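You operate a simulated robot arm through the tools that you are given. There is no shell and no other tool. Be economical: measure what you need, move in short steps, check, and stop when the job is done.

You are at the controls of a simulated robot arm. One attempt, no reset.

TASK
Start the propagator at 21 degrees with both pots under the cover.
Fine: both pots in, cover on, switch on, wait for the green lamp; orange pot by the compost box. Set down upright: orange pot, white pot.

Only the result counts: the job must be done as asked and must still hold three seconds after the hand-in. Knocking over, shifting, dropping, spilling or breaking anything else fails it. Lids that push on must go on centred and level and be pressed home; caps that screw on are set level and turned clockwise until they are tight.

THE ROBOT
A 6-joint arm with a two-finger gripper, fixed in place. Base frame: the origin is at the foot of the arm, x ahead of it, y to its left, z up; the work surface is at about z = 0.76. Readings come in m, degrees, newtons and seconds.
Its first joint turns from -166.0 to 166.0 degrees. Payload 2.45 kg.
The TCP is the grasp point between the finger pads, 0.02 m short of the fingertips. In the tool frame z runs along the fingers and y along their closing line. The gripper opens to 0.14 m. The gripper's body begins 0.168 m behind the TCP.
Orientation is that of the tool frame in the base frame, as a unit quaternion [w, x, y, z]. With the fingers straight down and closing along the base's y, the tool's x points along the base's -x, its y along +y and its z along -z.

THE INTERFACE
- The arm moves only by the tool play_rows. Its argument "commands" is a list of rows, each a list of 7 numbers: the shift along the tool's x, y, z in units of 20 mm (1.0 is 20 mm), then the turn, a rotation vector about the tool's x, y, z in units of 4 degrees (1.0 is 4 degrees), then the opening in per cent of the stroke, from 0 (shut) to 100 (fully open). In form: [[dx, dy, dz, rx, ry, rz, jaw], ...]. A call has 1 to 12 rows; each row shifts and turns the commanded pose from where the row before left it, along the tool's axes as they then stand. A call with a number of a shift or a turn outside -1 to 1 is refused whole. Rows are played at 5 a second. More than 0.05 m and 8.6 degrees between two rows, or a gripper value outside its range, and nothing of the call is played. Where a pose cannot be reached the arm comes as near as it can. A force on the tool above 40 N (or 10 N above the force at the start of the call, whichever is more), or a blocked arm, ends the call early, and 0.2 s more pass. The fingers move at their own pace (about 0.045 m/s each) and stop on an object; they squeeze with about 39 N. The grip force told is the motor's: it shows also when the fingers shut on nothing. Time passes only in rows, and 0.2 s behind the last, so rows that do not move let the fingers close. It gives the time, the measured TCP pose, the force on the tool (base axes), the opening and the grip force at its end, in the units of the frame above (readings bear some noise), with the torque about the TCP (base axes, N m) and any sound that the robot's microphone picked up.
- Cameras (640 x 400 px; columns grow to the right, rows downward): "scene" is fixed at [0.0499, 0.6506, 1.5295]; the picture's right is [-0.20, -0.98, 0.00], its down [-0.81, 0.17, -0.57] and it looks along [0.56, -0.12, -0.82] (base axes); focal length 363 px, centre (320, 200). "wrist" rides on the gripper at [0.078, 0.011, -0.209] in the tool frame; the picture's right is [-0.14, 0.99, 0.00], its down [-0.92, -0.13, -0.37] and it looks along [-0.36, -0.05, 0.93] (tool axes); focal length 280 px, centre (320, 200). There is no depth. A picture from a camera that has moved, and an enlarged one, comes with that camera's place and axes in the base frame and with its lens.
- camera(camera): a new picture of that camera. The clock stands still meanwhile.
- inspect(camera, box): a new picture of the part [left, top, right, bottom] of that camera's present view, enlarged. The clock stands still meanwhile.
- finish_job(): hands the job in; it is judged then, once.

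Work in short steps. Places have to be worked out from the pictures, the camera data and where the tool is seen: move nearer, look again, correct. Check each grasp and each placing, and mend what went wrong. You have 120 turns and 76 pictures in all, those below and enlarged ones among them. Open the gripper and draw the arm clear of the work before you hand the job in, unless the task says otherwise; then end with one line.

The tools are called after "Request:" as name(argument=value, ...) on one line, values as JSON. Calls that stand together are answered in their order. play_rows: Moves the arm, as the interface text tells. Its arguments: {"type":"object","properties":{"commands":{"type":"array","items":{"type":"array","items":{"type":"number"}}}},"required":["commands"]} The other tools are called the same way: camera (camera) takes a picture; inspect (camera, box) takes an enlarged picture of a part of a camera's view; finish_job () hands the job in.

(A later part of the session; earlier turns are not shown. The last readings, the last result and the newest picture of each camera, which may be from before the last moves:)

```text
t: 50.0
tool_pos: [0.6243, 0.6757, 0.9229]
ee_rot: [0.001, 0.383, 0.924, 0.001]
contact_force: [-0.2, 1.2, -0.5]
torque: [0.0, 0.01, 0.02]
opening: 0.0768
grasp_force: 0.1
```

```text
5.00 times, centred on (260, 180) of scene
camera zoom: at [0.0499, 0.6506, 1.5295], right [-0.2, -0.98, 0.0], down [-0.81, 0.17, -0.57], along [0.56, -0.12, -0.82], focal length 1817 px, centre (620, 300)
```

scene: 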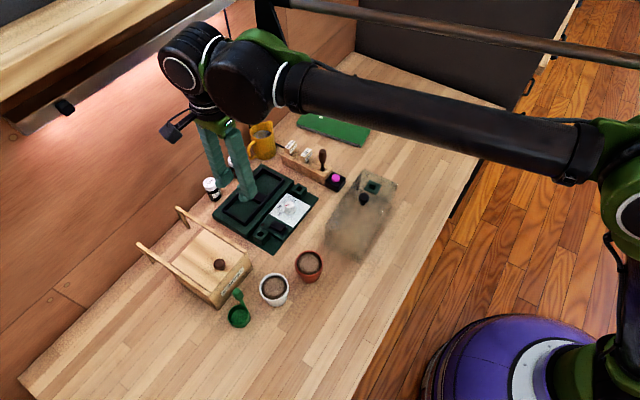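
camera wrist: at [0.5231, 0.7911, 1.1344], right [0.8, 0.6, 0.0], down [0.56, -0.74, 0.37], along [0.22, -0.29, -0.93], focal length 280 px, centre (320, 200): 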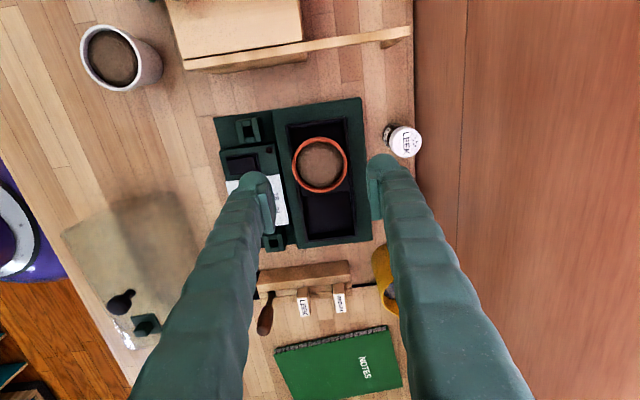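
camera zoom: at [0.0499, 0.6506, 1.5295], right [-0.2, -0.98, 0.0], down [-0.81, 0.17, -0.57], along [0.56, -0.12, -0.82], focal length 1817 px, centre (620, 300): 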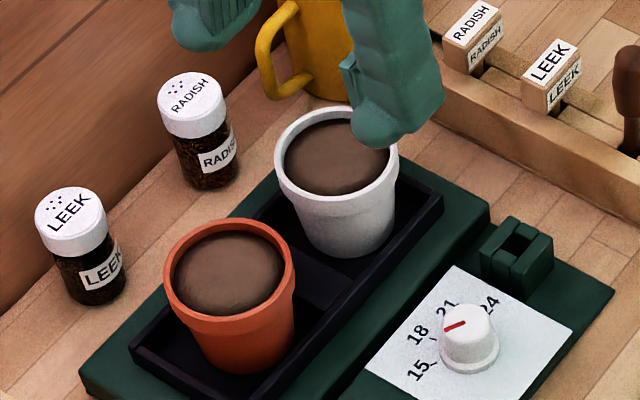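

Both pots are upright and symmetric in the tray. Now move over the cover to measure its knob.

Request:
play_rows(commands=[[-0.2, -0.9, -0.6, 0, 0, 0, 55], [-0.2, -0.9, -0.6, 0, 0, 0, 55], [-0.2, -0.9, -0.6, 0, 0, 0, 55], [-0.2, -0.9, -0.6, 0, 0, 0, 55], [-0.2, -0.9, 0, 0, 0, 0, 55], [-0.2, -0.9, 0, 0, 0, 0, 55], [-0.2, -0.9, 0, 0, 0, 0, 55], [-0.2, -0.9, 0, 0, 0, 0, 55], [-0.2, -0.9, 0, 0, 0, 0, 55], [-0.2, -0.9, 0, 0, 0, 0, 55], [-0.2, -0.9, 0, 0, 0, 0, 55], [-0.2, -0.9, 0, 0, 0, 0, 55]])

Request:
play_rows(commands=[[0, -0.9, 0, 0, 0, 0, 75], [0, -0.9, 0, 0, 0, 0, 75], [0, -0.2, 0, 0, 0, 0, 75]])

Request:
inspect(camera="wrist", box=[200, 60, 440, 260])

```text
t: 52.6
tool_pos: [0.5057, 0.4883, 0.971]
ee_rot: [0.0, 0.382, 0.924, 0.001]
contact_force: [1.2, 1.0, -0.1]
torque: [-0.02, 0.02, 0.04]
opening: 0.0768
grasp_force: 0.0
```

```text
t: 53.4
tool_pos: [0.4772, 0.4606, 0.9707]
ee_rot: [0.0, 0.382, 0.924, 0.001]
contact_force: [0.5, 0.5, 0.0]
torque: [-0.03, -0.04, 0.02]
opening: 0.1051
grasp_force: 0.1
```

```text
2.00 times, centred on (320, 160) of wrist
camera zoom: at [0.4291, 0.5241, 1.1802], right [0.8, 0.6, 0.0], down [0.56, -0.74, 0.37], along [0.22, -0.29, -0.93], focal length 561 px, centre (320, 280)
```

zoom: 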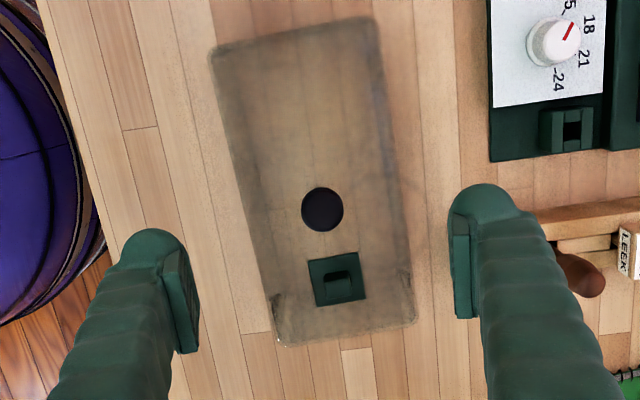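

Knob confirmed at (0.478,0.461,~0.872) at the cover's centre; cover yaw is ≈3.4° off the base axis. Align, narrow the jaw, and descend onto the knob.

Request:
play_rows(commands=[[-0.02, 0.03, 0, 0, 0, -0.85, 42], [0, 0, 0.9, 0, 0, 0, 42], [0, 0, 0.9, 0, 0, 0, 42], [0, 0, 0.9, 0, 0, 0, 42], [0, 0, 0.9, 0, 0, 0, 42], [0, 0, 0.6, 0, 0, 0, 42], [0, 0, 0.4, 0, 0, 0, 42]])

Request:
inspect(camera="wrist", box=[220, 100, 420, 260])

Request:
inspect(camera="scene", box=[310, 140, 430, 260])

```text
t: 55.0
tool_pos: [0.4781, 0.4613, 0.8779]
ee_rot: [0.001, 0.355, 0.935, 0.001]
contact_force: [0.4, -1.7, 0.1]
torque: [0.02, -0.02, -0.03]
opening: 0.059
grasp_force: 0.0
```

```text
2.50 times, centred on (320, 180) of wrist
camera zoom: at [0.4265, 0.5208, 1.088], right [0.76, 0.65, 0.0], down [0.6, -0.71, 0.37], along [0.24, -0.28, -0.93], focal length 701 px, centre (320, 250)
```

zoom: 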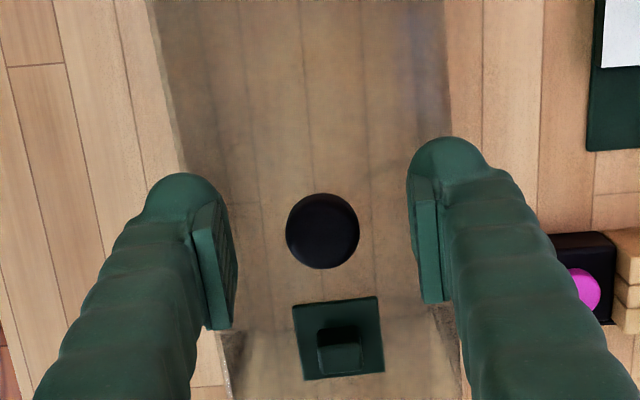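

```text
3.33 times, centred on (370, 200) of scene
camera zoom: at [0.0499, 0.6506, 1.5295], right [-0.2, -0.98, 0.0], down [-0.81, 0.17, -0.57], along [0.56, -0.12, -0.82], focal length 1211 px, centre (153, 200)
```

zoom: 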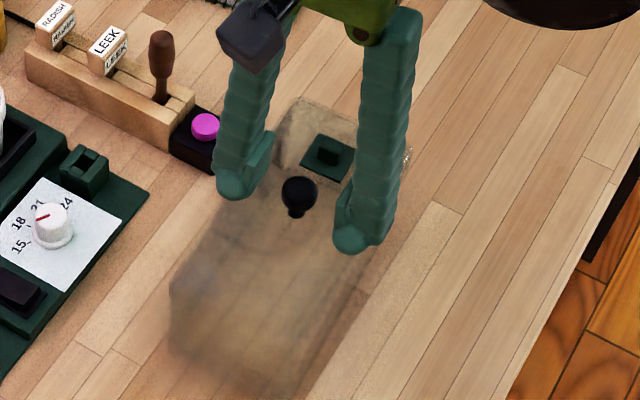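

Knob is between the fingers, ~4 mm behind TCP. Small correction, close, and test-lift.

Request:
play_rows(commands=[[0.17, 0, 0.15, 0, 0, 0, 42], [0, 0, 0, 0, 0, 0, 0], [0, 0, 0, 0, 0, 0, 0], [0, 0, 0, 0, 0, 0, 0], [0, 0, 0, 0, 0, 0, 0], [0, 0, 0, 0, 0, 0, 0]])

Request:
play_rows(commands=[[0, 0, -0.25, 0, 0, 0, 0], [0, 0, -0.25, 0, 0, 0, 0], [0, 0, -0.25, 0, 0, 0, 0], [0, 0, -0.25, 0, 0, 0, 0]])

Request:
camera(camera="scene")

Request:
inspect(camera="wrist", box=[200, 80, 440, 280])

```text
t: 56.4
tool_pos: [0.476, 0.4622, 0.8747]
ee_rot: [0.001, 0.355, 0.935, 0.001]
contact_force: [0.2, 1.0, 1.8]
torque: [0.18, -0.19, -0.02]
opening: 0.0197
grasp_force: 39.5
```

```text
t: 57.4
tool_pos: [0.4759, 0.4639, 0.894]
ee_rot: [0.0, 0.355, 0.935, 0.001]
contact_force: [0.2, 0.1, -1.2]
torque: [0.01, 0.01, 0.02]
opening: 0.0198
grasp_force: 39.1
```

```text
34 pictures are left
```

scene: 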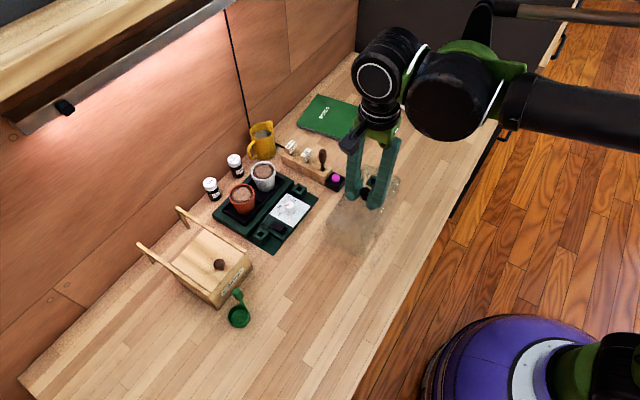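

```text
2.00 times, centred on (320, 180) of wrist
camera zoom: at [0.4238, 0.5229, 1.1051], right [0.76, 0.65, 0.0], down [0.6, -0.71, 0.37], along [0.24, -0.28, -0.93], focal length 561 px, centre (320, 240)
```

zoom: 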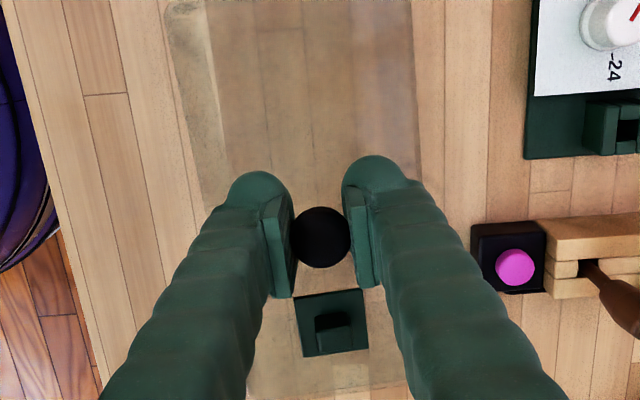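

Cover is lifted, knob held at the TCP. Raise to z≈1.0, turn to the base's yaw, and carry over the tray.

Request:
play_rows(commands=[[0, 0, -0.6, 0, 0, 0, 0], [0, 0, -0.8, 0, 0, 0, 0], [0, 0, -0.8, 0, 0, 0, 0], [0, 0, -0.8, 0, 0, 0, 0], [0, 0, -0.8, 0, 0, 0, 0], [0, 0, -0.8, 0, 0, 0, 0], [0, 0, -0.7, 0, 0, 0, 0], [0, 0, 0, 0, 0, 0.45, 0], [0, 0, 0, 0, 0, 0.4, 0]])

Request:
play_rows(commands=[[0.15, 0.5, 0, 0, 0, 0, 0], [0.3, 0.9, 0, 0, 0, 0, 0], [0.3, 0.9, 0, 0, 0, 0, 0], [0.3, 0.9, 0, 0, 0, 0, 0], [0.3, 0.9, 0, 0, 0, 0, 0], [0.3, 0.9, 0, 0, 0, 0, 0], [0.3, 0.9, 0, 0, 0, 0, 0], [0.3, 0.9, 0, 0, 0, 0, 0], [0.3, 0.9, 0, 0, 0, 0, 0], [0.3, 0.9, 0, 0, 0, 0, 0]])

Request:
play_rows(commands=[[0.3, 0.9, 0, 0, 0, 0, 0], [0.3, 0.9, 0, 0, 0, 0, 0], [0.3, 0.9, 0, 0, 0, 0, 0], [0.2, 0.9, 0, 0, 0, 0, 0], [0, 0, 0, 0, 0, 0, 0]])

Request:
camera(camera="wrist")

Request:
inspect(camera="scene", box=[180, 100, 340, 260])

```text
t: 59.4
tool_pos: [0.4765, 0.4631, 1.0027]
ee_rot: [0.0, 0.382, 0.924, 0.0]
contact_force: [0.7, 1.0, -1.0]
torque: [-0.03, 0.03, 0.0]
opening: 0.0198
grasp_force: 39.1
```

```text
t: 61.6
tool_pos: [0.5584, 0.6257, 1.002]
ee_rot: [0.001, 0.383, 0.924, 0.001]
contact_force: [-0.7, -0.2, -0.8]
torque: [0.06, -0.03, 0.03]
opening: 0.0198
grasp_force: 39.0
```

```text
t: 62.8
tool_pos: [0.5926, 0.6916, 1.0005]
ee_rot: [0.0, 0.383, 0.924, 0.001]
contact_force: [0.2, -1.1, -1.1]
torque: [0.05, -0.02, -0.05]
opening: 0.0196
grasp_force: 39.5
```

```text
32 pictures are left
camera wrist: at [0.545, 0.7553, 1.2112], right [0.8, 0.6, 0.0], down [0.56, -0.74, 0.37], along [0.22, -0.29, -0.93], focal length 280 px, centre (320, 200)
```

wrist: 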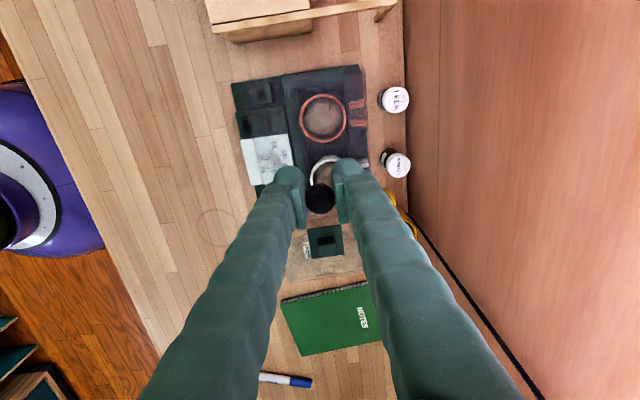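

```text
2.50 times, centred on (260, 180) of scene
camera zoom: at [0.0499, 0.6506, 1.5295], right [-0.2, -0.98, 0.0], down [-0.81, 0.17, -0.57], along [0.56, -0.12, -0.82], focal length 908 px, centre (470, 250)
```

zoom: 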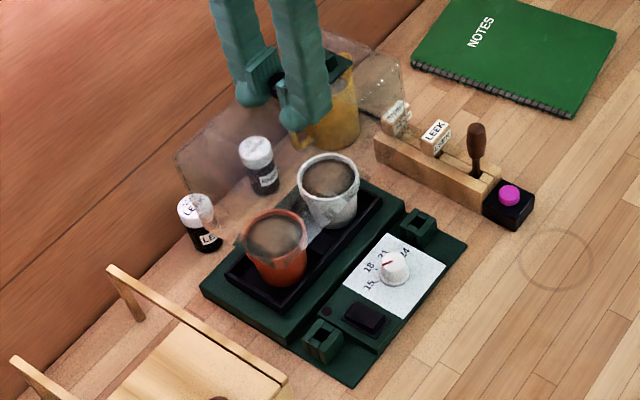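

Cover hangs level. Correct the last ~1 cm, lower to just above the pots, and check alignment.

Request:
play_rows(commands=[[0.09, 0.52, 0, 0, 0, 0, 0], [0, 0, 0.5, 0, 0, 0, 0], [0, 0, 0.5, 0, 0, 0, 0], [0, 0, 0.5, 0, 0, 0, 0], [0, 0, 0.2, 0, 0, 0, 0], [0, 0, 0, 0, 0, 0, 0]])

Request:
inspect(camera="wrist", box=[200, 60, 440, 280])

Request:
inspect(camera="scene", box=[190, 110, 330, 250])

```text
t: 64.2
tool_pos: [0.5996, 0.7006, 0.9678]
ee_rot: [0.001, 0.382, 0.924, 0.001]
contact_force: [-0.4, -0.3, -0.9]
torque: [-0.01, 0.0, 0.01]
opening: 0.0196
grasp_force: 39.1
```

```text
1.82 times, centred on (320, 170) of wrist
camera zoom: at [0.5507, 0.7631, 1.1772], right [0.8, 0.6, 0.0], down [0.56, -0.74, 0.37], along [0.22, -0.29, -0.93], focal length 510 px, centre (320, 254)
```

zoom: 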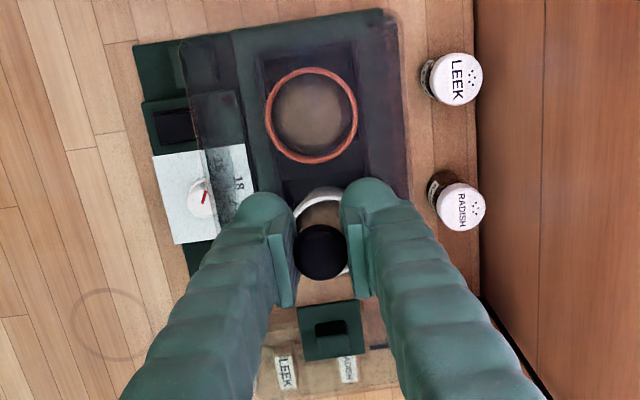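

```text
2.86 times, centred on (260, 180) of scene
camera zoom: at [0.0499, 0.6506, 1.5295], right [-0.2, -0.98, 0.0], down [-0.81, 0.17, -0.57], along [0.56, -0.12, -0.82], focal length 1038 px, centre (491, 257)
```

zoom: 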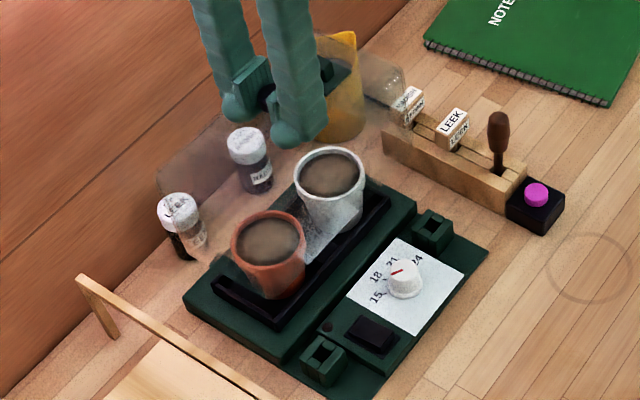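

Cover is aligned (yaw 45.3°, centred within a few mm). Lower over the pots.

Request:
play_rows(commands=[[0, 0, 0.5, 0, 0, 0, 0], [0, 0, 0.5, 0, 0, 0, 0], [0, 0, 0.5, 0, 0, 0, 0], [0, 0, 0.5, 0, 0, 0, 0], [0, 0, 0.5, 0, 0, 0, 0]])

Request:
inspect(camera="scene", box=[190, 110, 330, 250])

Request:
inspect(camera="wrist", box=[200, 60, 440, 280])

```text
t: 65.4
tool_pos: [0.5981, 0.7006, 0.9173]
ee_rot: [0.0, 0.382, 0.924, 0.0]
contact_force: [-0.7, 0.5, -2.0]
torque: [0.0, 0.01, -0.03]
opening: 0.0198
grasp_force: 39.0
```

```text
2.86 times, centred on (260, 180) of scene
camera zoom: at [0.0499, 0.6506, 1.5295], right [-0.2, -0.98, 0.0], down [-0.81, 0.17, -0.57], along [0.56, -0.12, -0.82], focal length 1038 px, centre (491, 257)
```

zoom: 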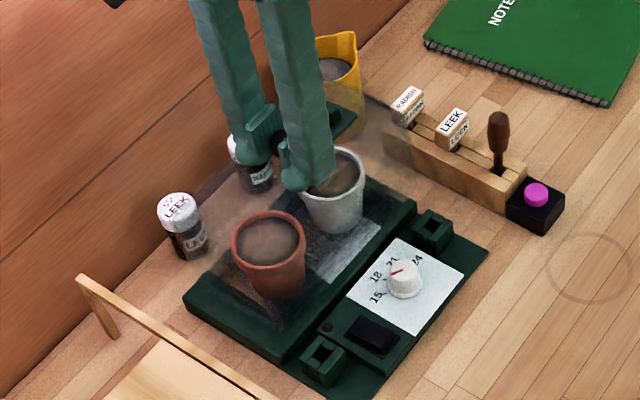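

```text
1.82 times, centred on (320, 170) of wrist
camera zoom: at [0.55, 0.7635, 1.1275], right [0.8, 0.6, 0.0], down [0.56, -0.74, 0.37], along [0.22, -0.29, -0.93], focal length 510 px, centre (320, 254)
```

zoom: 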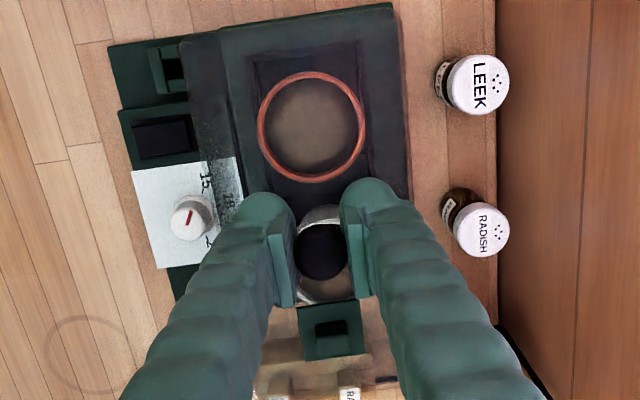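

No contact; continue lowering in small steps to the seat.

Request:
play_rows(commands=[[0, 0, 0.25, 0, 0, 0, 0], [0, 0, 0.25, 0, 0, 0, 0], [0, 0, 0.2, 0, 0, 0, 0], [0, 0, 0.15, 0, 0, 0, 0], [0, 0, 0.15, 0, 0, 0, 0]])

Request:
inspect(camera="scene", box=[190, 110, 330, 250])

```text
t: 66.6
tool_pos: [0.6002, 0.701, 0.8982]
ee_rot: [0.0, 0.383, 0.924, 0.001]
contact_force: [-0.6, 0.2, -1.7]
torque: [-0.01, 0.02, -0.01]
opening: 0.0196
grasp_force: 39.2
```

```text
2.86 times, centred on (260, 180) of scene
camera zoom: at [0.0499, 0.6506, 1.5295], right [-0.2, -0.98, 0.0], down [-0.81, 0.17, -0.57], along [0.56, -0.12, -0.82], focal length 1038 px, centre (491, 257)
```

zoom: 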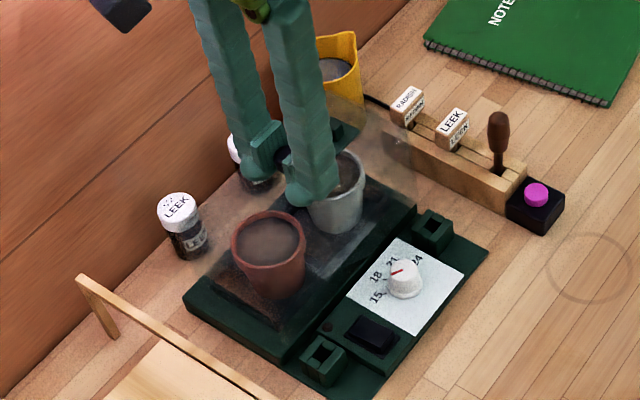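

Still no contact; continue in ~2 mm steps.

Request:
play_rows(commands=[[0, 0, 0.12, 0, 0, 0, 0], [0, 0, 0.12, 0, 0, 0, 0], [0, 0, 0.12, 0, 0, 0, 0], [0, 0, 0.12, 0, 0, 0, 0]])

```text
t: 67.4
tool_pos: [0.598, 0.7002, 0.8938]
ee_rot: [0.001, 0.383, 0.924, 0.001]
contact_force: [-4.5, -5.8, 19.4]
torque: [0.12, 0.15, -0.02]
opening: 0.0188
grasp_force: 38.6
stopped in row 3: the force on the tool passed its limit at 48 N (the readings are from after the stop); the commanded pose is now the measured one
```

Contact at z≈0.894, i.e. cover bottom ≈0.779, about plinth level. Check seating from both cameras.

Request:
inspect(camera="scene", box=[205, 150, 305, 245])

Request:
inspect(camera="wrist", box=[210, 40, 410, 220])

```text
4.21 times, centred on (255, 198) of scene
camera zoom: at [0.0499, 0.6506, 1.5295], right [-0.2, -0.98, 0.0], down [-0.81, 0.17, -0.57], along [0.56, -0.12, -0.82], focal length 1530 px, centre (594, 210)
```

zoom: 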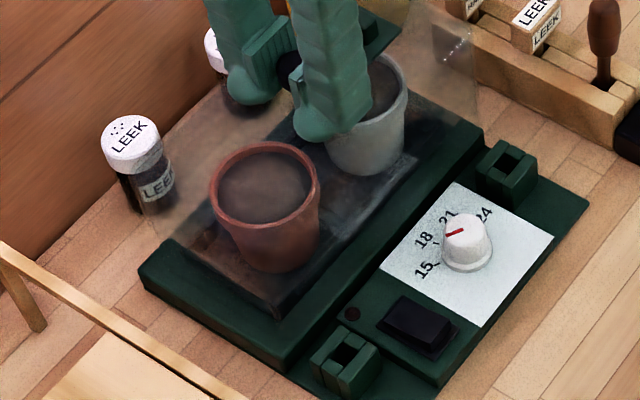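

```text
2.22 times, centred on (310, 130) of wrist
camera zoom: at [0.5494, 0.7621, 1.1036], right [0.8, 0.6, 0.0], down [0.56, -0.74, 0.37], along [0.22, -0.29, -0.93], focal length 623 px, centre (342, 356)
```

zoom: 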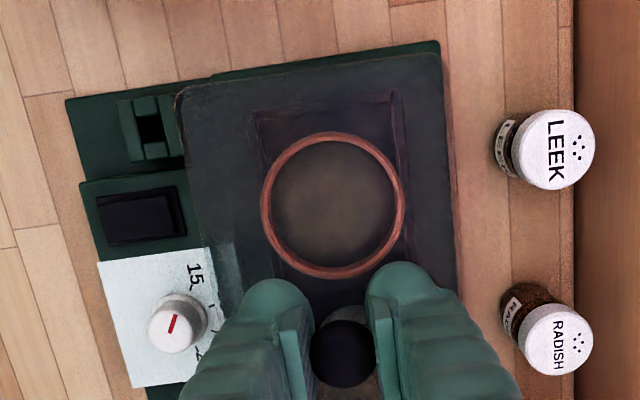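

The cover sits on the plinth around the tray. Release the knob, rise, and check level.

Request:
play_rows(commands=[[0, 0, 0.02, 0, 0, 0, 0], [0, 0, 0, 0, 0, 0, 20], [0, 0, 0, 0, 0, 0, 42], [0, 0, 0, 0, 0, 0, 42]])

Request:
play_rows(commands=[[0, 0, -0.5, 0, 0, 0, 42], [0, 0, -1, 0, 0, 0, 42], [0, 0, -1, 0, 0, 0, 42], [0, 0, -1, 0, 0, 0, 42], [0, 0, -0.7, 0, 0, 0, 42]])

Request:
inspect(camera="scene", box=[205, 130, 305, 245])

Request:
camera(camera="wrist")

```text
t: 68.2
tool_pos: [0.599, 0.7001, 0.893]
ee_rot: [0.001, 0.383, 0.924, 0.002]
contact_force: [3.0, 2.1, 17.0]
torque: [0.26, 0.01, -0.04]
opening: 0.0517
grasp_force: 0.0
stopped in row 3: the force on the tool passed its limit at 48 N (the readings are from after the stop); the commanded pose is now the measured one
```

```text
t: 69.4
tool_pos: [0.5983, 0.7009, 0.9762]
ee_rot: [0.001, 0.383, 0.924, 0.002]
contact_force: [-0.4, 0.8, 0.7]
torque: [-0.01, -0.02, -0.01]
opening: 0.0588
grasp_force: 0.1
```

```text
3.48 times, centred on (255, 188) of scene
camera zoom: at [0.0499, 0.6506, 1.5295], right [-0.2, -0.98, 0.0], down [-0.81, 0.17, -0.57], along [0.56, -0.12, -0.82], focal length 1264 px, centre (546, 244)
```

zoom: 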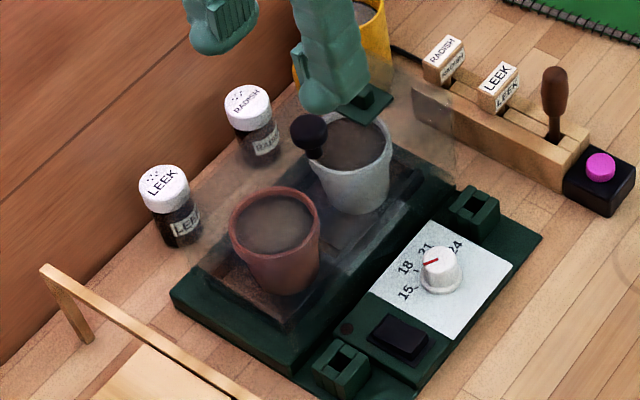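

```text
22 pictures are left
camera wrist: at [0.5502, 0.7629, 1.1863], right [0.8, 0.6, 0.0], down [0.56, -0.74, 0.37], along [0.23, -0.29, -0.93], focal length 280 px, centre (320, 200)
```

wrist: 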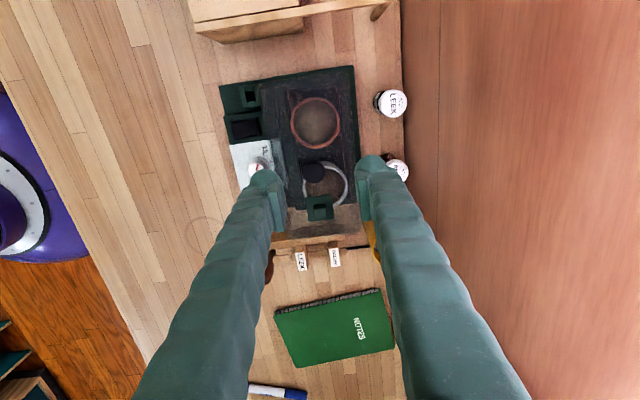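

The knob now appears ~8 mm toward the control side; the cover may be tilted on the tray's rear rim. I enlarge to check.

Request:
inspect(camera="wrist", box=[210, 55, 380, 225])

Request:
inspect(camera="scene", box=[220, 160, 300, 240])

```text
2.35 times, centred on (295, 140) of wrist
camera zoom: at [0.5502, 0.7629, 1.1863], right [0.8, 0.6, 0.0], down [0.56, -0.74, 0.37], along [0.23, -0.29, -0.93], focal length 660 px, centre (379, 341)
```

zoom: 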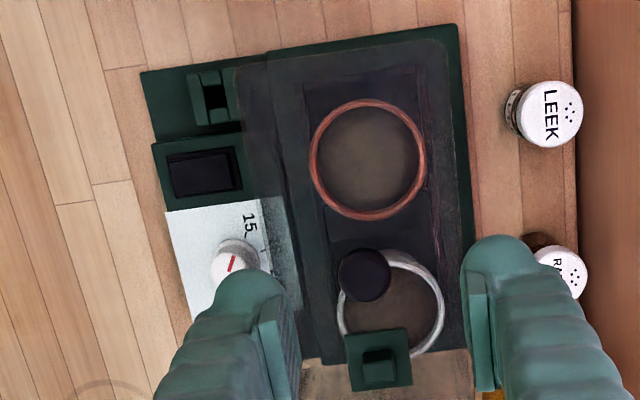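

```text
5.00 times, centred on (260, 200) of scene
camera zoom: at [0.0499, 0.6506, 1.5295], right [-0.2, -0.98, 0.0], down [-0.81, 0.17, -0.57], along [0.56, -0.12, -0.82], focal length 1817 px, centre (620, 200)
```

zoom: 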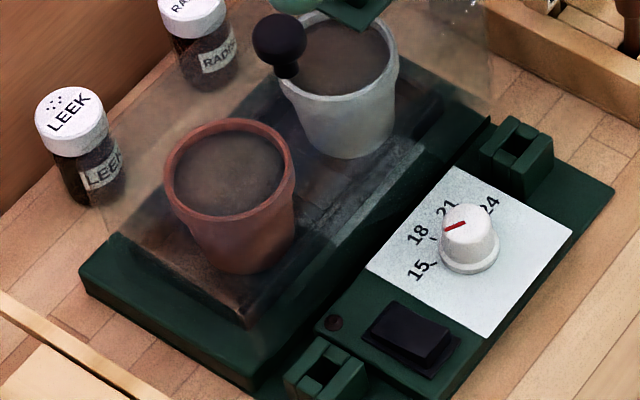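

The cover slid ~6 mm toward the panel on release (fingertips pressed its top). I regrip the knob slightly higher, lift a little and re-centre.

Request:
play_rows(commands=[[-0.2, -0.42, 0, 0, 0, 0, 42], [0, 0, 0.9, 0, 0, 0, 42], [0, 0, 0.9, 0, 0, 0, 42], [0, 0, 0.9, 0, 0, 0, 42], [0, 0, 0.6, 0, 0, 0, 42], [0, 0, 0.45, 0, 0, 0, 42]])

Request:
inspect(camera="wrist", box=[210, 40, 410, 240])

```text
t: 70.8
tool_pos: [0.5962, 0.6908, 0.9009]
ee_rot: [0.001, 0.383, 0.924, 0.002]
contact_force: [0.4, 1.4, 0.1]
torque: [-0.02, 0.04, -0.03]
opening: 0.0592
grasp_force: 0.1
```

```text
2.00 times, centred on (310, 140) of wrist
camera zoom: at [0.5476, 0.7539, 1.1105], right [0.8, 0.6, 0.0], down [0.56, -0.74, 0.37], along [0.23, -0.29, -0.93], focal length 561 px, centre (340, 320)
```

zoom: 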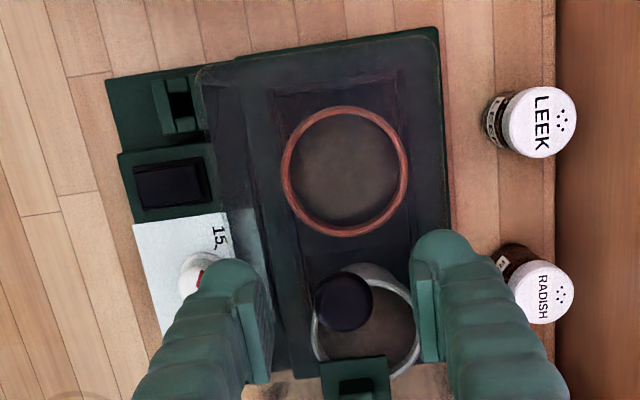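

Knob lies between the fingers. Close, lift 10 mm and look at the hang.

Request:
play_rows(commands=[[0.18, 0, 0.05, 0, 0, 0, 42], [0, 0, 0, 0, 0, 0, 0], [0, 0, 0, 0, 0, 0, 0], [0, 0, 0, 0, 0, 0, 0], [0, 0, 0, 0, 0, 0, 0], [0, 0, -0.25, 0, 0, 0, 0], [0, 0, -0.25, 0, 0, 0, 0], [0, 0, -0.25, 0, 0, 0, 0]])

Request:
inspect(camera="wrist", box=[210, 40, 410, 240])

```text
t: 72.6
tool_pos: [0.5937, 0.6946, 0.9161]
ee_rot: [0.001, 0.382, 0.924, 0.001]
contact_force: [-0.6, -0.1, -0.4]
torque: [0.01, -0.02, -0.01]
opening: 0.0224
grasp_force: 38.5
```

```text
2.00 times, centred on (310, 140) of wrist
camera zoom: at [0.5453, 0.7566, 1.1253], right [0.8, 0.6, 0.0], down [0.56, -0.74, 0.37], along [0.23, -0.29, -0.93], focal length 561 px, centre (340, 320)
```

zoom: 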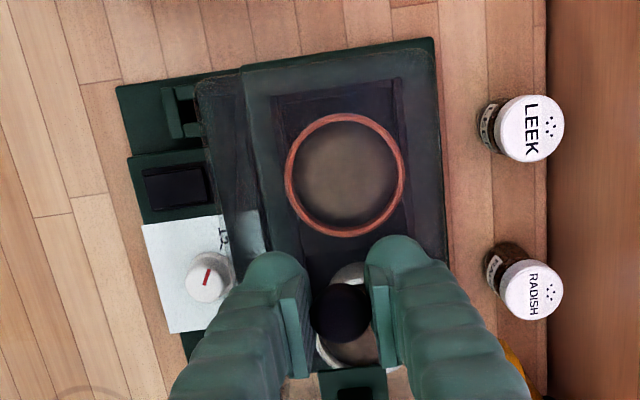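

Cover hangs straight, ~7 mm too far toward the panel. Shift across, trim yaw slightly, and lower gently.

Request:
play_rows(commands=[[0, 0.2, 0, 0, 0, -0.2, 0], [0, 0.19, 0, 0, 0, 0, 0], [0, 0, 0.3, 0, 0, 0, 0], [0, 0, 0.2, 0, 0, 0, 0], [0, 0, 0.15, 0, 0, 0, 0], [0, 0, 0, 0, 0, 0, 0]])

Request:
play_rows(commands=[[0, 0, 0.06, 0, 0, 0, 0], [0, 0, 0.05, 0, 0, 0, 0]])

```text
t: 74.0
tool_pos: [0.6, 0.6994, 0.9027]
ee_rot: [0.001, 0.376, 0.927, 0.001]
contact_force: [0.6, 0.4, -0.9]
torque: [0.0, -0.02, -0.04]
opening: 0.0221
grasp_force: 39.2
```

```text
t: 74.6
tool_pos: [0.5988, 0.6989, 0.8996]
ee_rot: [0.0, 0.374, 0.927, 0.001]
contact_force: [0.5, 2.6, 7.6]
torque: [-0.47, -0.31, 0.14]
opening: 0.0219
grasp_force: 39.0
```

Light first contact (one corner). Settle 1 mm more, then open with no down-push and rise.

Request:
play_rows(commands=[[0, 0, 0.06, 0, 0, 0, 0], [0, 0, 0, 0, 0, 0, 0]])

Request:
inspect(camera="wrist", box=[210, 40, 410, 240])

```text
t: 75.2
tool_pos: [0.5978, 0.6998, 0.8998]
ee_rot: [0.0, 0.375, 0.927, 0.002]
contact_force: [-2.4, 4.7, 15.1]
torque: [-0.61, -0.64, 0.05]
opening: 0.0223
grasp_force: 39.0
```

```text
2.00 times, centred on (310, 140) of wrist
camera zoom: at [0.5488, 0.7616, 1.1097], right [0.79, 0.61, 0.0], down [0.57, -0.73, 0.37], along [0.23, -0.29, -0.93], focal length 561 px, centre (340, 320)
```

zoom: 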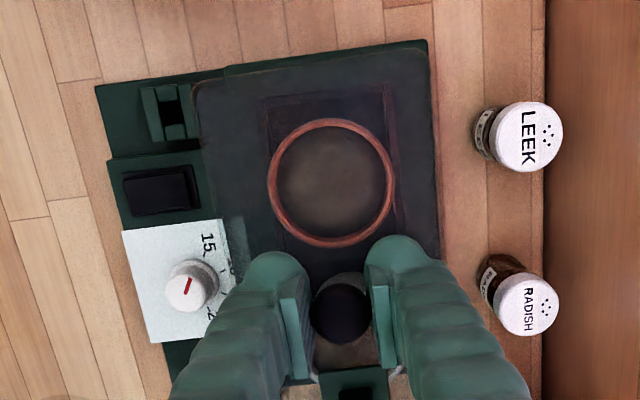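

Margins to plinth and tray look balanced. Relieve and release.

Request:
play_rows(commands=[[0, 0, -0.08, 0, 0, 0, 0], [0, 0, 0, 0, 0, 0, 18], [0, 0, 0, 0, 0, 0, 24], [0, 0, 0, 0, 0, 0, 42], [0, 0, 0, 0, 0, 0, 42]])

Request:
play_rows(commands=[[0, 0, -0.5, 0, 0, 0, 42], [0, 0, -1, 0, 0, 0, 42], [0, 0, -1, 0, 0, 0, 42], [0, 0, -1, 0, 0, 0, 42], [0, 0, -0.5, 0, 0, 0, 42]])

Request:
inspect(camera="wrist", box=[210, 55, 380, 225])

Request:
inspect(camera="scene", box=[205, 140, 315, 250])

```text
t: 76.4
tool_pos: [0.5986, 0.6993, 0.9006]
ee_rot: [0.001, 0.376, 0.927, 0.002]
contact_force: [0.2, 0.2, 0.5]
torque: [0.0, 0.01, -0.01]
opening: 0.0587
grasp_force: 0.0
```

```text
t: 77.6
tool_pos: [0.599, 0.6995, 0.982]
ee_rot: [0.0, 0.376, 0.927, 0.002]
contact_force: [0.7, -0.3, 0.0]
torque: [0.04, 0.02, 0.01]
opening: 0.0587
grasp_force: 0.0
```

```text
2.35 times, centred on (295, 140) of wrist
camera zoom: at [0.5491, 0.7616, 1.191], right [0.79, 0.61, 0.0], down [0.57, -0.73, 0.37], along [0.23, -0.29, -0.93], focal length 660 px, centre (379, 341)
```

zoom: 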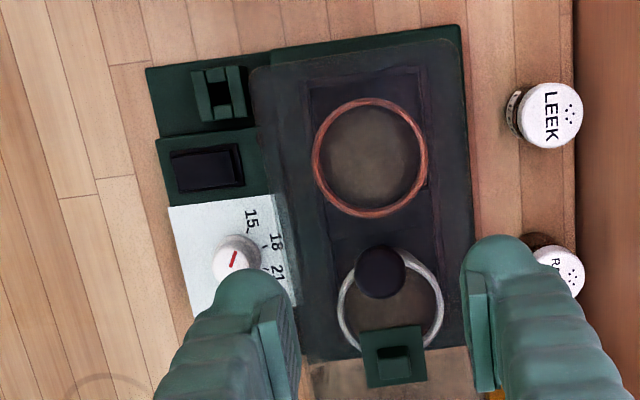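

```text
3.64 times, centred on (260, 195) of scene
camera zoom: at [0.0499, 0.6506, 1.5295], right [-0.2, -0.98, 0.0], down [-0.81, 0.17, -0.57], along [0.56, -0.12, -0.82], focal length 1321 px, centre (538, 218)
```

zoom: 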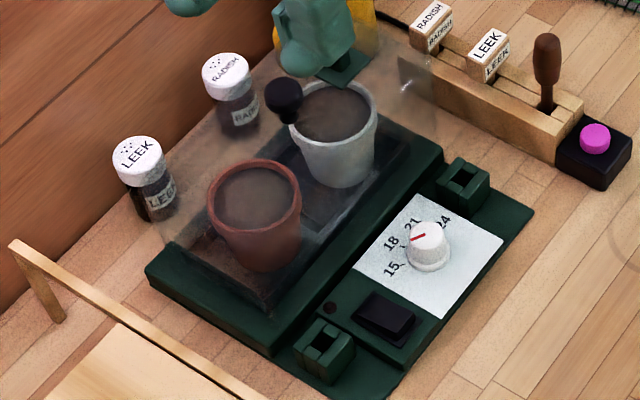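

Cover is on the plinth all round but ~6 mm too far toward the far end. Regrip, lift 6 mm, shift back, lower and release.

Request:
play_rows(commands=[[-0.25, 0, 0.5, 0, 0, 0, 42], [0, 0, 0.9, 0, 0, 0, 42], [0, 0, 0.9, 0, 0, 0, 42], [0, 0, 0.9, 0, 0, 0, 42], [0, 0, 0.6, 0, 0, 0, 42], [0, 0, 0.33, 0, 0, 0, 42], [0, 0, 0, 0, 0, 0, 42]])

Request:
play_rows(commands=[[0, 0, 0, 0, 0, 0, 0], [0, 0, 0, 0, 0, 0, 0], [0, 0, 0, 0, 0, 0, 0], [0, 0, 0, 0, 0, 0, 0], [0, 0, -0.3, 0, 0, 0, 0], [0, 0, -0.3, 0, 0, 0, 0], [0, 0, 0, 0, 0, 0, 0]])

Request:
inspect(camera="wrist", box=[210, 40, 410, 240])

```text
t: 79.2
tool_pos: [0.6027, 0.6969, 0.8979]
ee_rot: [0.001, 0.376, 0.927, 0.002]
contact_force: [-0.3, -0.5, 0.9]
torque: [0.02, 0.05, 0.03]
opening: 0.059
grasp_force: 0.0
```

```text
t: 80.8
tool_pos: [0.603, 0.6964, 0.9099]
ee_rot: [0.0, 0.377, 0.926, 0.002]
contact_force: [2.3, 2.1, -2.4]
torque: [0.18, -0.3, -0.28]
opening: 0.0206
grasp_force: 39.1
```

```text
2.00 times, centred on (310, 140) of wrist
camera zoom: at [0.5534, 0.7581, 1.1197], right [0.79, 0.61, 0.0], down [0.57, -0.73, 0.37], along [0.23, -0.29, -0.93], focal length 561 px, centre (340, 320)
```

zoom: 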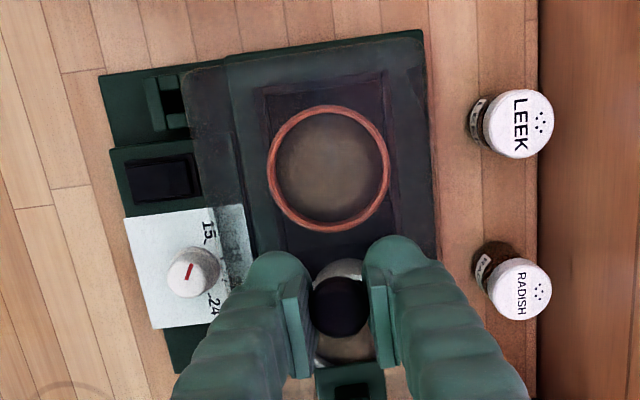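

Cover offset measured ≈ +3 mm along, −2.5 mm across. Apply the correction and lower gently.

Request:
play_rows(commands=[[0.15, 0.13, 0, 0, 0, 0.2, 0], [0, 0, 0, 0, 0, 0, 0], [0, 0, 0.25, 0, 0, 0, 0], [0, 0, 0.2, 0, 0, 0, 0], [0, 0, 0, 0, 0, 0, 0]])

Request:
play_rows(commands=[[0, 0, 0.08, 0, 0, 0, 0], [0, 0, 0, 0, 0, 0, 0]])

```text
t: 82.0
tool_pos: [0.6021, 0.7004, 0.9012]
ee_rot: [0.001, 0.383, 0.924, 0.002]
contact_force: [0.6, 1.1, -1.1]
torque: [0.14, -0.08, -0.06]
opening: 0.02
grasp_force: 38.7
```

```text
t: 82.6
tool_pos: [0.6034, 0.7012, 0.9005]
ee_rot: [0.001, 0.382, 0.924, 0.002]
contact_force: [0.6, 0.4, -0.9]
torque: [0.08, -0.03, -0.11]
opening: 0.0201
grasp_force: 38.6
```

Request:
play_rows(commands=[[0.12, 0, 0.06, 0, 0, 0, 0], [0, 0, 0.06, 0, 0, 0, 0], [0, 0, 0.04, 0, 0, 0, 0], [0, 0, 0, 0, 0, 0, 0]])

```text
t: 83.6
tool_pos: [0.6009, 0.7017, 0.8964]
ee_rot: [0.001, 0.382, 0.924, 0.001]
contact_force: [-1.8, -1.6, 7.1]
torque: [0.09, -0.05, -0.02]
opening: 0.0193
grasp_force: 38.8
```

Gentle contact (7 N) with almost no torque: it is level on the plinth. Relieve, open and rise, then check.

Request:
play_rows(commands=[[0, 0, -0.06, 0, 0, 0, 0], [0, 0, 0, 0, 0, 0, 17], [0, 0, 0, 0, 0, 0, 22], [0, 0, 0, 0, 0, 0, 42], [0, 0, 0, 0, 0, 0, 42]])

Request:
play_rows(commands=[[0, 0, -0.5, 0, 0, 0, 42], [0, 0, -1, 0, 0, 0, 42], [0, 0, -1, 0, 0, 0, 42], [0, 0, -1, 0, 0, 0, 42], [0, 0, -0.5, 0, 0, 0, 42]])

Request:
inspect(camera="wrist", box=[210, 55, 380, 225])

```text
t: 84.8
tool_pos: [0.6024, 0.7033, 0.897]
ee_rot: [0.001, 0.383, 0.924, 0.002]
contact_force: [0.1, 0.2, 0.3]
torque: [-0.01, 0.02, -0.02]
opening: 0.059
grasp_force: 0.1
```

```text
t: 86.0
tool_pos: [0.5996, 0.7019, 0.9777]
ee_rot: [0.0, 0.383, 0.924, 0.001]
contact_force: [-0.8, 0.5, 1.0]
torque: [-0.02, 0.02, 0.01]
opening: 0.059
grasp_force: 0.1
```

```text
2.35 times, centred on (295, 140) of wrist
camera zoom: at [0.5514, 0.7645, 1.1877], right [0.8, 0.6, 0.0], down [0.56, -0.74, 0.37], along [0.23, -0.29, -0.93], focal length 660 px, centre (379, 341)
```

zoom: 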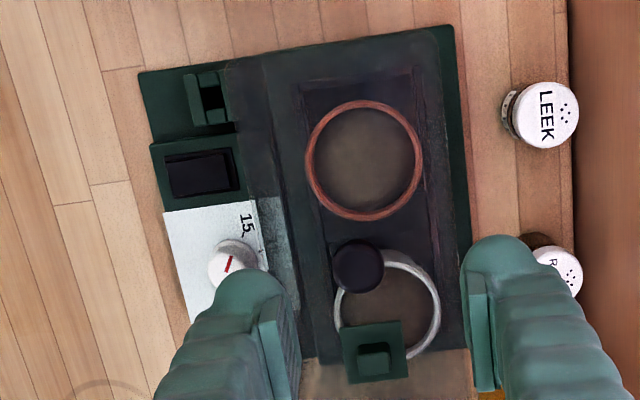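

The cover settled toward the panel again (~9 mm), so something makes it tip that way. I look at it closely.

Request:
inspect(camera="scene", box=[210, 155, 310, 235])

```text
5.00 times, centred on (260, 195) of scene
camera zoom: at [0.0499, 0.6506, 1.5295], right [-0.2, -0.98, 0.0], down [-0.81, 0.17, -0.57], along [0.56, -0.12, -0.82], focal length 1817 px, centre (620, 225)
```

zoom: 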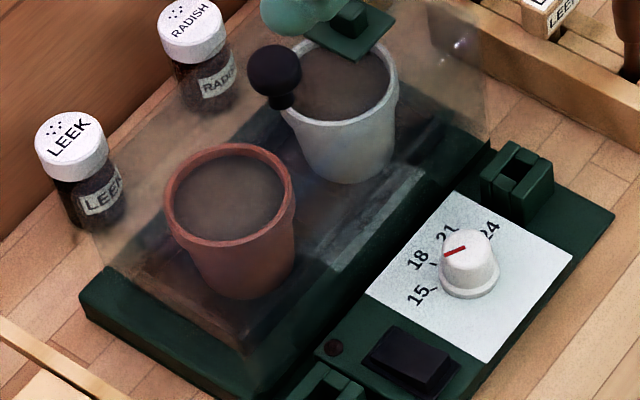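

I can't tell tilt from above. I'll move back toward the robot side, turn the tool 90°, and tilt it to view the cover's front obliquely (also the right yaw for turning the dial).

Request:
play_rows(commands=[[0, -1, 0, 0, 0, 0, 42], [0, -1, 0, 0, 0, 0, 60], [0, -1, 0, 0, 0, 0, 100], [0, -1, 0, 0, 0, 0, 100], [0, -1, 0, 0, 0, 0, 100], [0, -1, 0, 0, 0, 0, 100], [0, -1, 0, 0, 0, 0, 100], [0, -1, 0, 0, 0, 0, 100], [0, -1, 0, 0, 0, 0, 100], [0, -0.8, 0, 0, 0, 0, 100]])

Request:
play_rows(commands=[[0, 0, 0, 0, 0, -1, 100], [0, 0, 0, 0, 0, -1, 100], [0, 0, 0, 0, 0, -1, 100], [0, 0, 0, 0, 0, -1, 100], [0, 0, 0, 0, 0, -1, 100], [0, 0, 0, 0, 0, -1, 100], [0, 0, 0, 0, 0, -1, 100], [0, 0, 0, 0, 0, -1, 100], [0, 0, 0, 0, 0, -1, 100], [0, 0, 0, 0, 0, -1, 100], [0, 0, 0, 0, 0, -1, 100]])

Request:
play_rows(commands=[[0, 0, 0, 0, 0, -1, 100], [0, 0, 0, 0, 0, -1, 100], [0, 0, 0, 0, 0, -1, 100], [0, 0, 0, 0, 0, -1, 100], [0, 0, 0, 0, 0, -1, 100], [0, 0, 0, 0, 0, -1, 100], [0, 0, 0, 0, 0, -1, 100], [0, 0, 0, 0, 0, -1, 100], [0, 0, 0, 0, 0, -1, 100], [0, 0, 0, 0, 0, -1, 100], [0, 0, 0, 0, 0, -1, 100], [0, 0, 0, 0, 0, -0.5, 100]])

Request:
play_rows(commands=[[0, 0, 0.7, 0, -0.95, 0, 100], [0, 0, 0.7, 0, -0.95, 0, 100], [0, 0, 0.7, 0, -0.95, 0, 100], [0, 0, 0.7, 0, -0.95, 0, 100], [0.2, 0, 0.7, 0, -0.95, 0, 100], [0.3, 0, 0.7, 0, -0.95, 0, 100], [0.4, 0, 0, 0, -0.95, 0, 100], [0.4, 0, 0, 0, -0.95, 0, 100]])

Request:
camera(camera="wrist")

```text
t: 88.2
tool_pos: [0.4622, 0.5629, 0.9772]
ee_rot: [-0.001, 0.382, 0.924, 0.002]
contact_force: [0.5, 0.4, -0.5]
torque: [-0.01, -0.01, 0.0]
opening: 0.1401
grasp_force: 0.2
```

```text
t: 90.6
tool_pos: [0.4625, 0.5633, 0.9769]
ee_rot: [0.001, 0.009, 1.0, 0.001]
contact_force: [-0.2, 0.0, -1.0]
torque: [0.02, 0.0, -0.01]
opening: 0.14
grasp_force: 0.1
```

```text
t: 93.2
tool_pos: [0.4618, 0.5632, 0.9768]
ee_rot: [0.002, -0.383, 0.924, 0.001]
contact_force: [-0.7, 0.1, 0.4]
torque: [0.0, -0.02, 0.0]
opening: 0.14
grasp_force: 0.0
```

```text
t: 95.0
tool_pos: [0.4548, 0.5567, 0.884]
ee_rot: [0.244, -0.369, 0.891, 0.101]
contact_force: [-0.3, 0.0, -0.5]
torque: [-0.01, 0.0, 0.02]
opening: 0.14
grasp_force: 0.0
```

```text
11 pictures are left
camera wrist: at [0.3242, 0.4415, 1.0255], right [-0.62, 0.78, 0.07], down [0.52, 0.34, 0.79], along [0.59, 0.52, -0.61], focal length 280 px, centre (320, 200)
```

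wrist: 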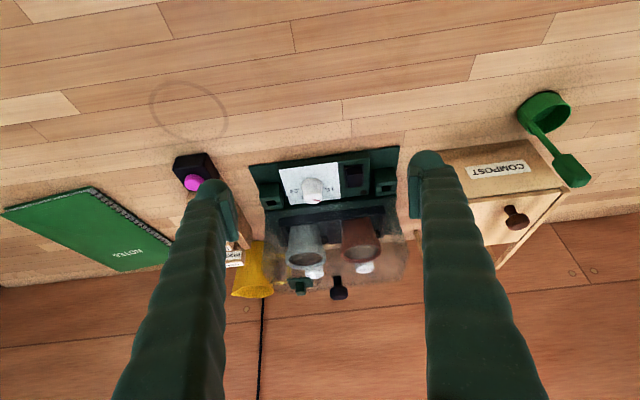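

Good oblique (inverted) view of the front. Enlarge it.

Request:
inspect(camera="wrist", box=[240, 140, 420, 310])

```text
2.35 times, centred on (330, 225) of wrist
camera zoom: at [0.3242, 0.4415, 1.0255], right [-0.62, 0.78, 0.07], down [0.52, 0.34, 0.79], along [0.59, 0.52, -0.61], focal length 660 px, centre (296, 141)
```

zoom: 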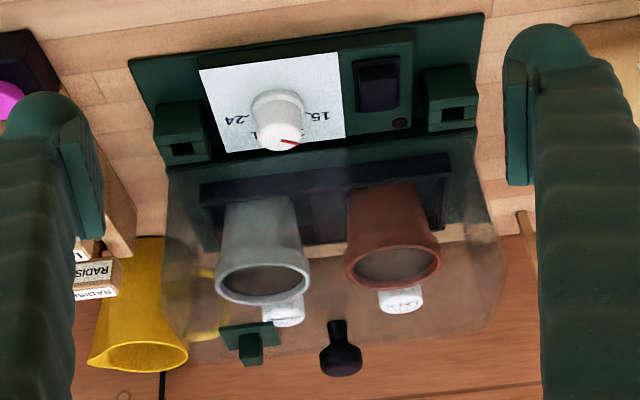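

Enlarge the front lower edge to see where the cover's bottom rim stands.

Request:
inspect(camera="wrist", box=[335, 175, 415, 265])

```text
4.44 times, centred on (375, 220) of wrist
camera zoom: at [0.3242, 0.4415, 1.0255], right [-0.62, 0.78, 0.07], down [0.52, 0.34, 0.79], along [0.59, 0.52, -0.61], focal length 1246 px, centre (76, 111)
```

zoom: 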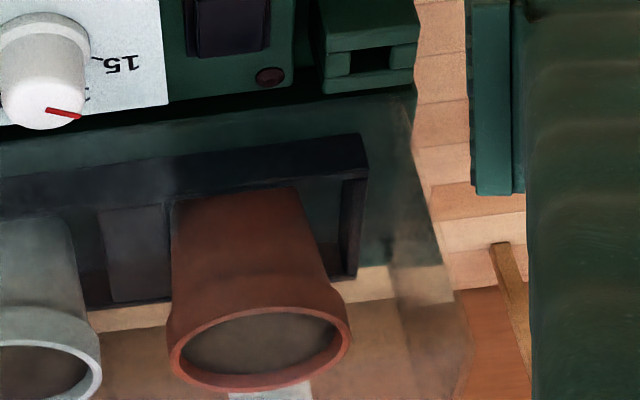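

Evidence indicates the cover is flat but shifted ~9 mm toward the panel. Rather than regrip, I'll nudge its front wall back with both open fingertips (closing line is along the base now, so it stays square). First level the tool and lower in front.

Request:
play_rows(commands=[[0, 0, 0, 0, 0.95, 0, 71], [0, 0, 0, 0, 0.95, 0, 71], [0, 0, 0, 0, 0.95, 0, 71], [0, 0, 0, 0, 0.95, 0, 71], [0, 0, 0, 0, 0.95, 0, 71], [0, 0, 0, 0, 0.95, 0, 71], [0, 0, 0, 0, 0.95, 0, 71], [0, 0, 0, 0, 0.95, 0, 71], [0, 0, 0.5, 0, 0, 0, 71], [0, 0, 0.5, 0, 0, 0, 71], [0, 0, 0.5, 0, 0, 0, 71], [0, 0, 0.5, 0, 0, 0, 71]])

Request:
play_rows(commands=[[-0.6, 0, 0.35, 0, 0, 0, 71], [-0.8, 0, 0.35, 0, 0, 0, 71], [-0.9, 0, 0, 0, 0, 0, 71], [-0.9, 0, 0, 0, 0, 0, 71], [-0.9, 0, 0, 0, 0, 0, 71], [-0.8, 0, 0, 0, 0, 0, 71]])

Request:
inspect(camera="wrist", box=[210, 100, 430, 270])

```text
t: 97.6
tool_pos: [0.4548, 0.5556, 0.8448]
ee_rot: [0.001, -0.383, 0.924, 0.0]
contact_force: [1.1, 0.0, -0.6]
torque: [-0.03, 0.03, 0.02]
opening: 0.0996
grasp_force: 0.1
```

```text
t: 99.0
tool_pos: [0.5242, 0.625, 0.8309]
ee_rot: [0.001, -0.383, 0.924, 0.002]
contact_force: [0.0, -0.9, -0.6]
torque: [0.03, 0.01, -0.01]
opening: 0.0994
grasp_force: 0.1
```

```text
2.35 times, centred on (320, 185) of wrist
camera zoom: at [0.4603, 0.578, 1.0406], right [-0.6, 0.8, 0.0], down [0.74, 0.56, 0.37], along [0.3, 0.22, -0.93], focal length 660 px, centre (320, 235)
```

zoom: 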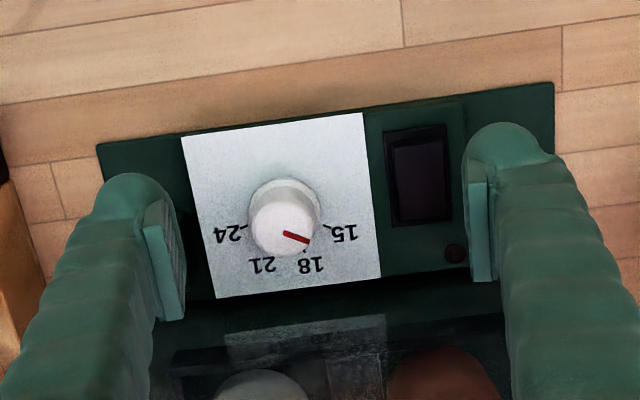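

Clear view: dial pointer between 15 and 18; fingers straddle dial and switch. Advance until the fingertips touch the cover's front wall.

Request:
play_rows(commands=[[-0.5, 0, 0, 0, 0, 0, 71], [-0.5, 0, 0, 0, 0, 0, 71], [-0.4, 0, 0, 0, 0, 0, 71], [-0.2, 0, 0, 0, 0, 0, 71], [-0.1, 0, 0, 0, 0, 0, 71]])

Request:
play_rows(commands=[[-0.1, 0, 0, 0, 0, 0, 71], [-0.1, 0, 0, 0, 0, 0, 71]])

```text
t: 100.2
tool_pos: [0.5481, 0.649, 0.8303]
ee_rot: [0.002, -0.382, 0.924, 0.001]
contact_force: [0.3, 0.1, 0.3]
torque: [0.02, -0.01, 0.01]
opening: 0.0994
grasp_force: 0.0
```

```text
t: 100.8
tool_pos: [0.5504, 0.6522, 0.831]
ee_rot: [0.002, -0.383, 0.924, 0.001]
contact_force: [-0.6, -0.6, -1.0]
torque: [0.03, 0.03, 0.0]
opening: 0.0994
grasp_force: 0.0
```

Request:
play_rows(commands=[[-0.1, 0, 0, 0, 0, 0, 71], [-0.1, 0, 0, 0, 0, 0, 71], [0, 0, 0, 0, 0, 0, 71]])

Request:
inspect(camera="wrist", box=[190, 110, 450, 290])

```text
t: 101.6
tool_pos: [0.5547, 0.6559, 0.8308]
ee_rot: [0.002, -0.383, 0.924, 0.0]
contact_force: [-0.1, 0.3, 1.0]
torque: [-0.02, -0.02, -0.02]
opening: 0.0995
grasp_force: 0.0
```

```text
2.22 times, centred on (320, 200) of wrist
camera zoom: at [0.4898, 0.6076, 1.0408], right [-0.6, 0.8, 0.0], down [0.74, 0.56, 0.37], along [0.3, 0.22, -0.93], focal length 623 px, centre (320, 200)
```

zoom: 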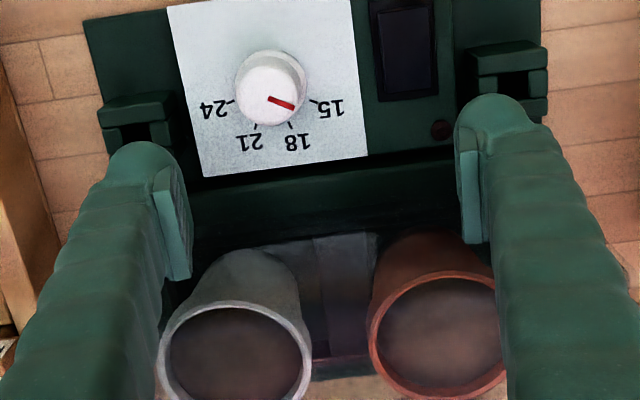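

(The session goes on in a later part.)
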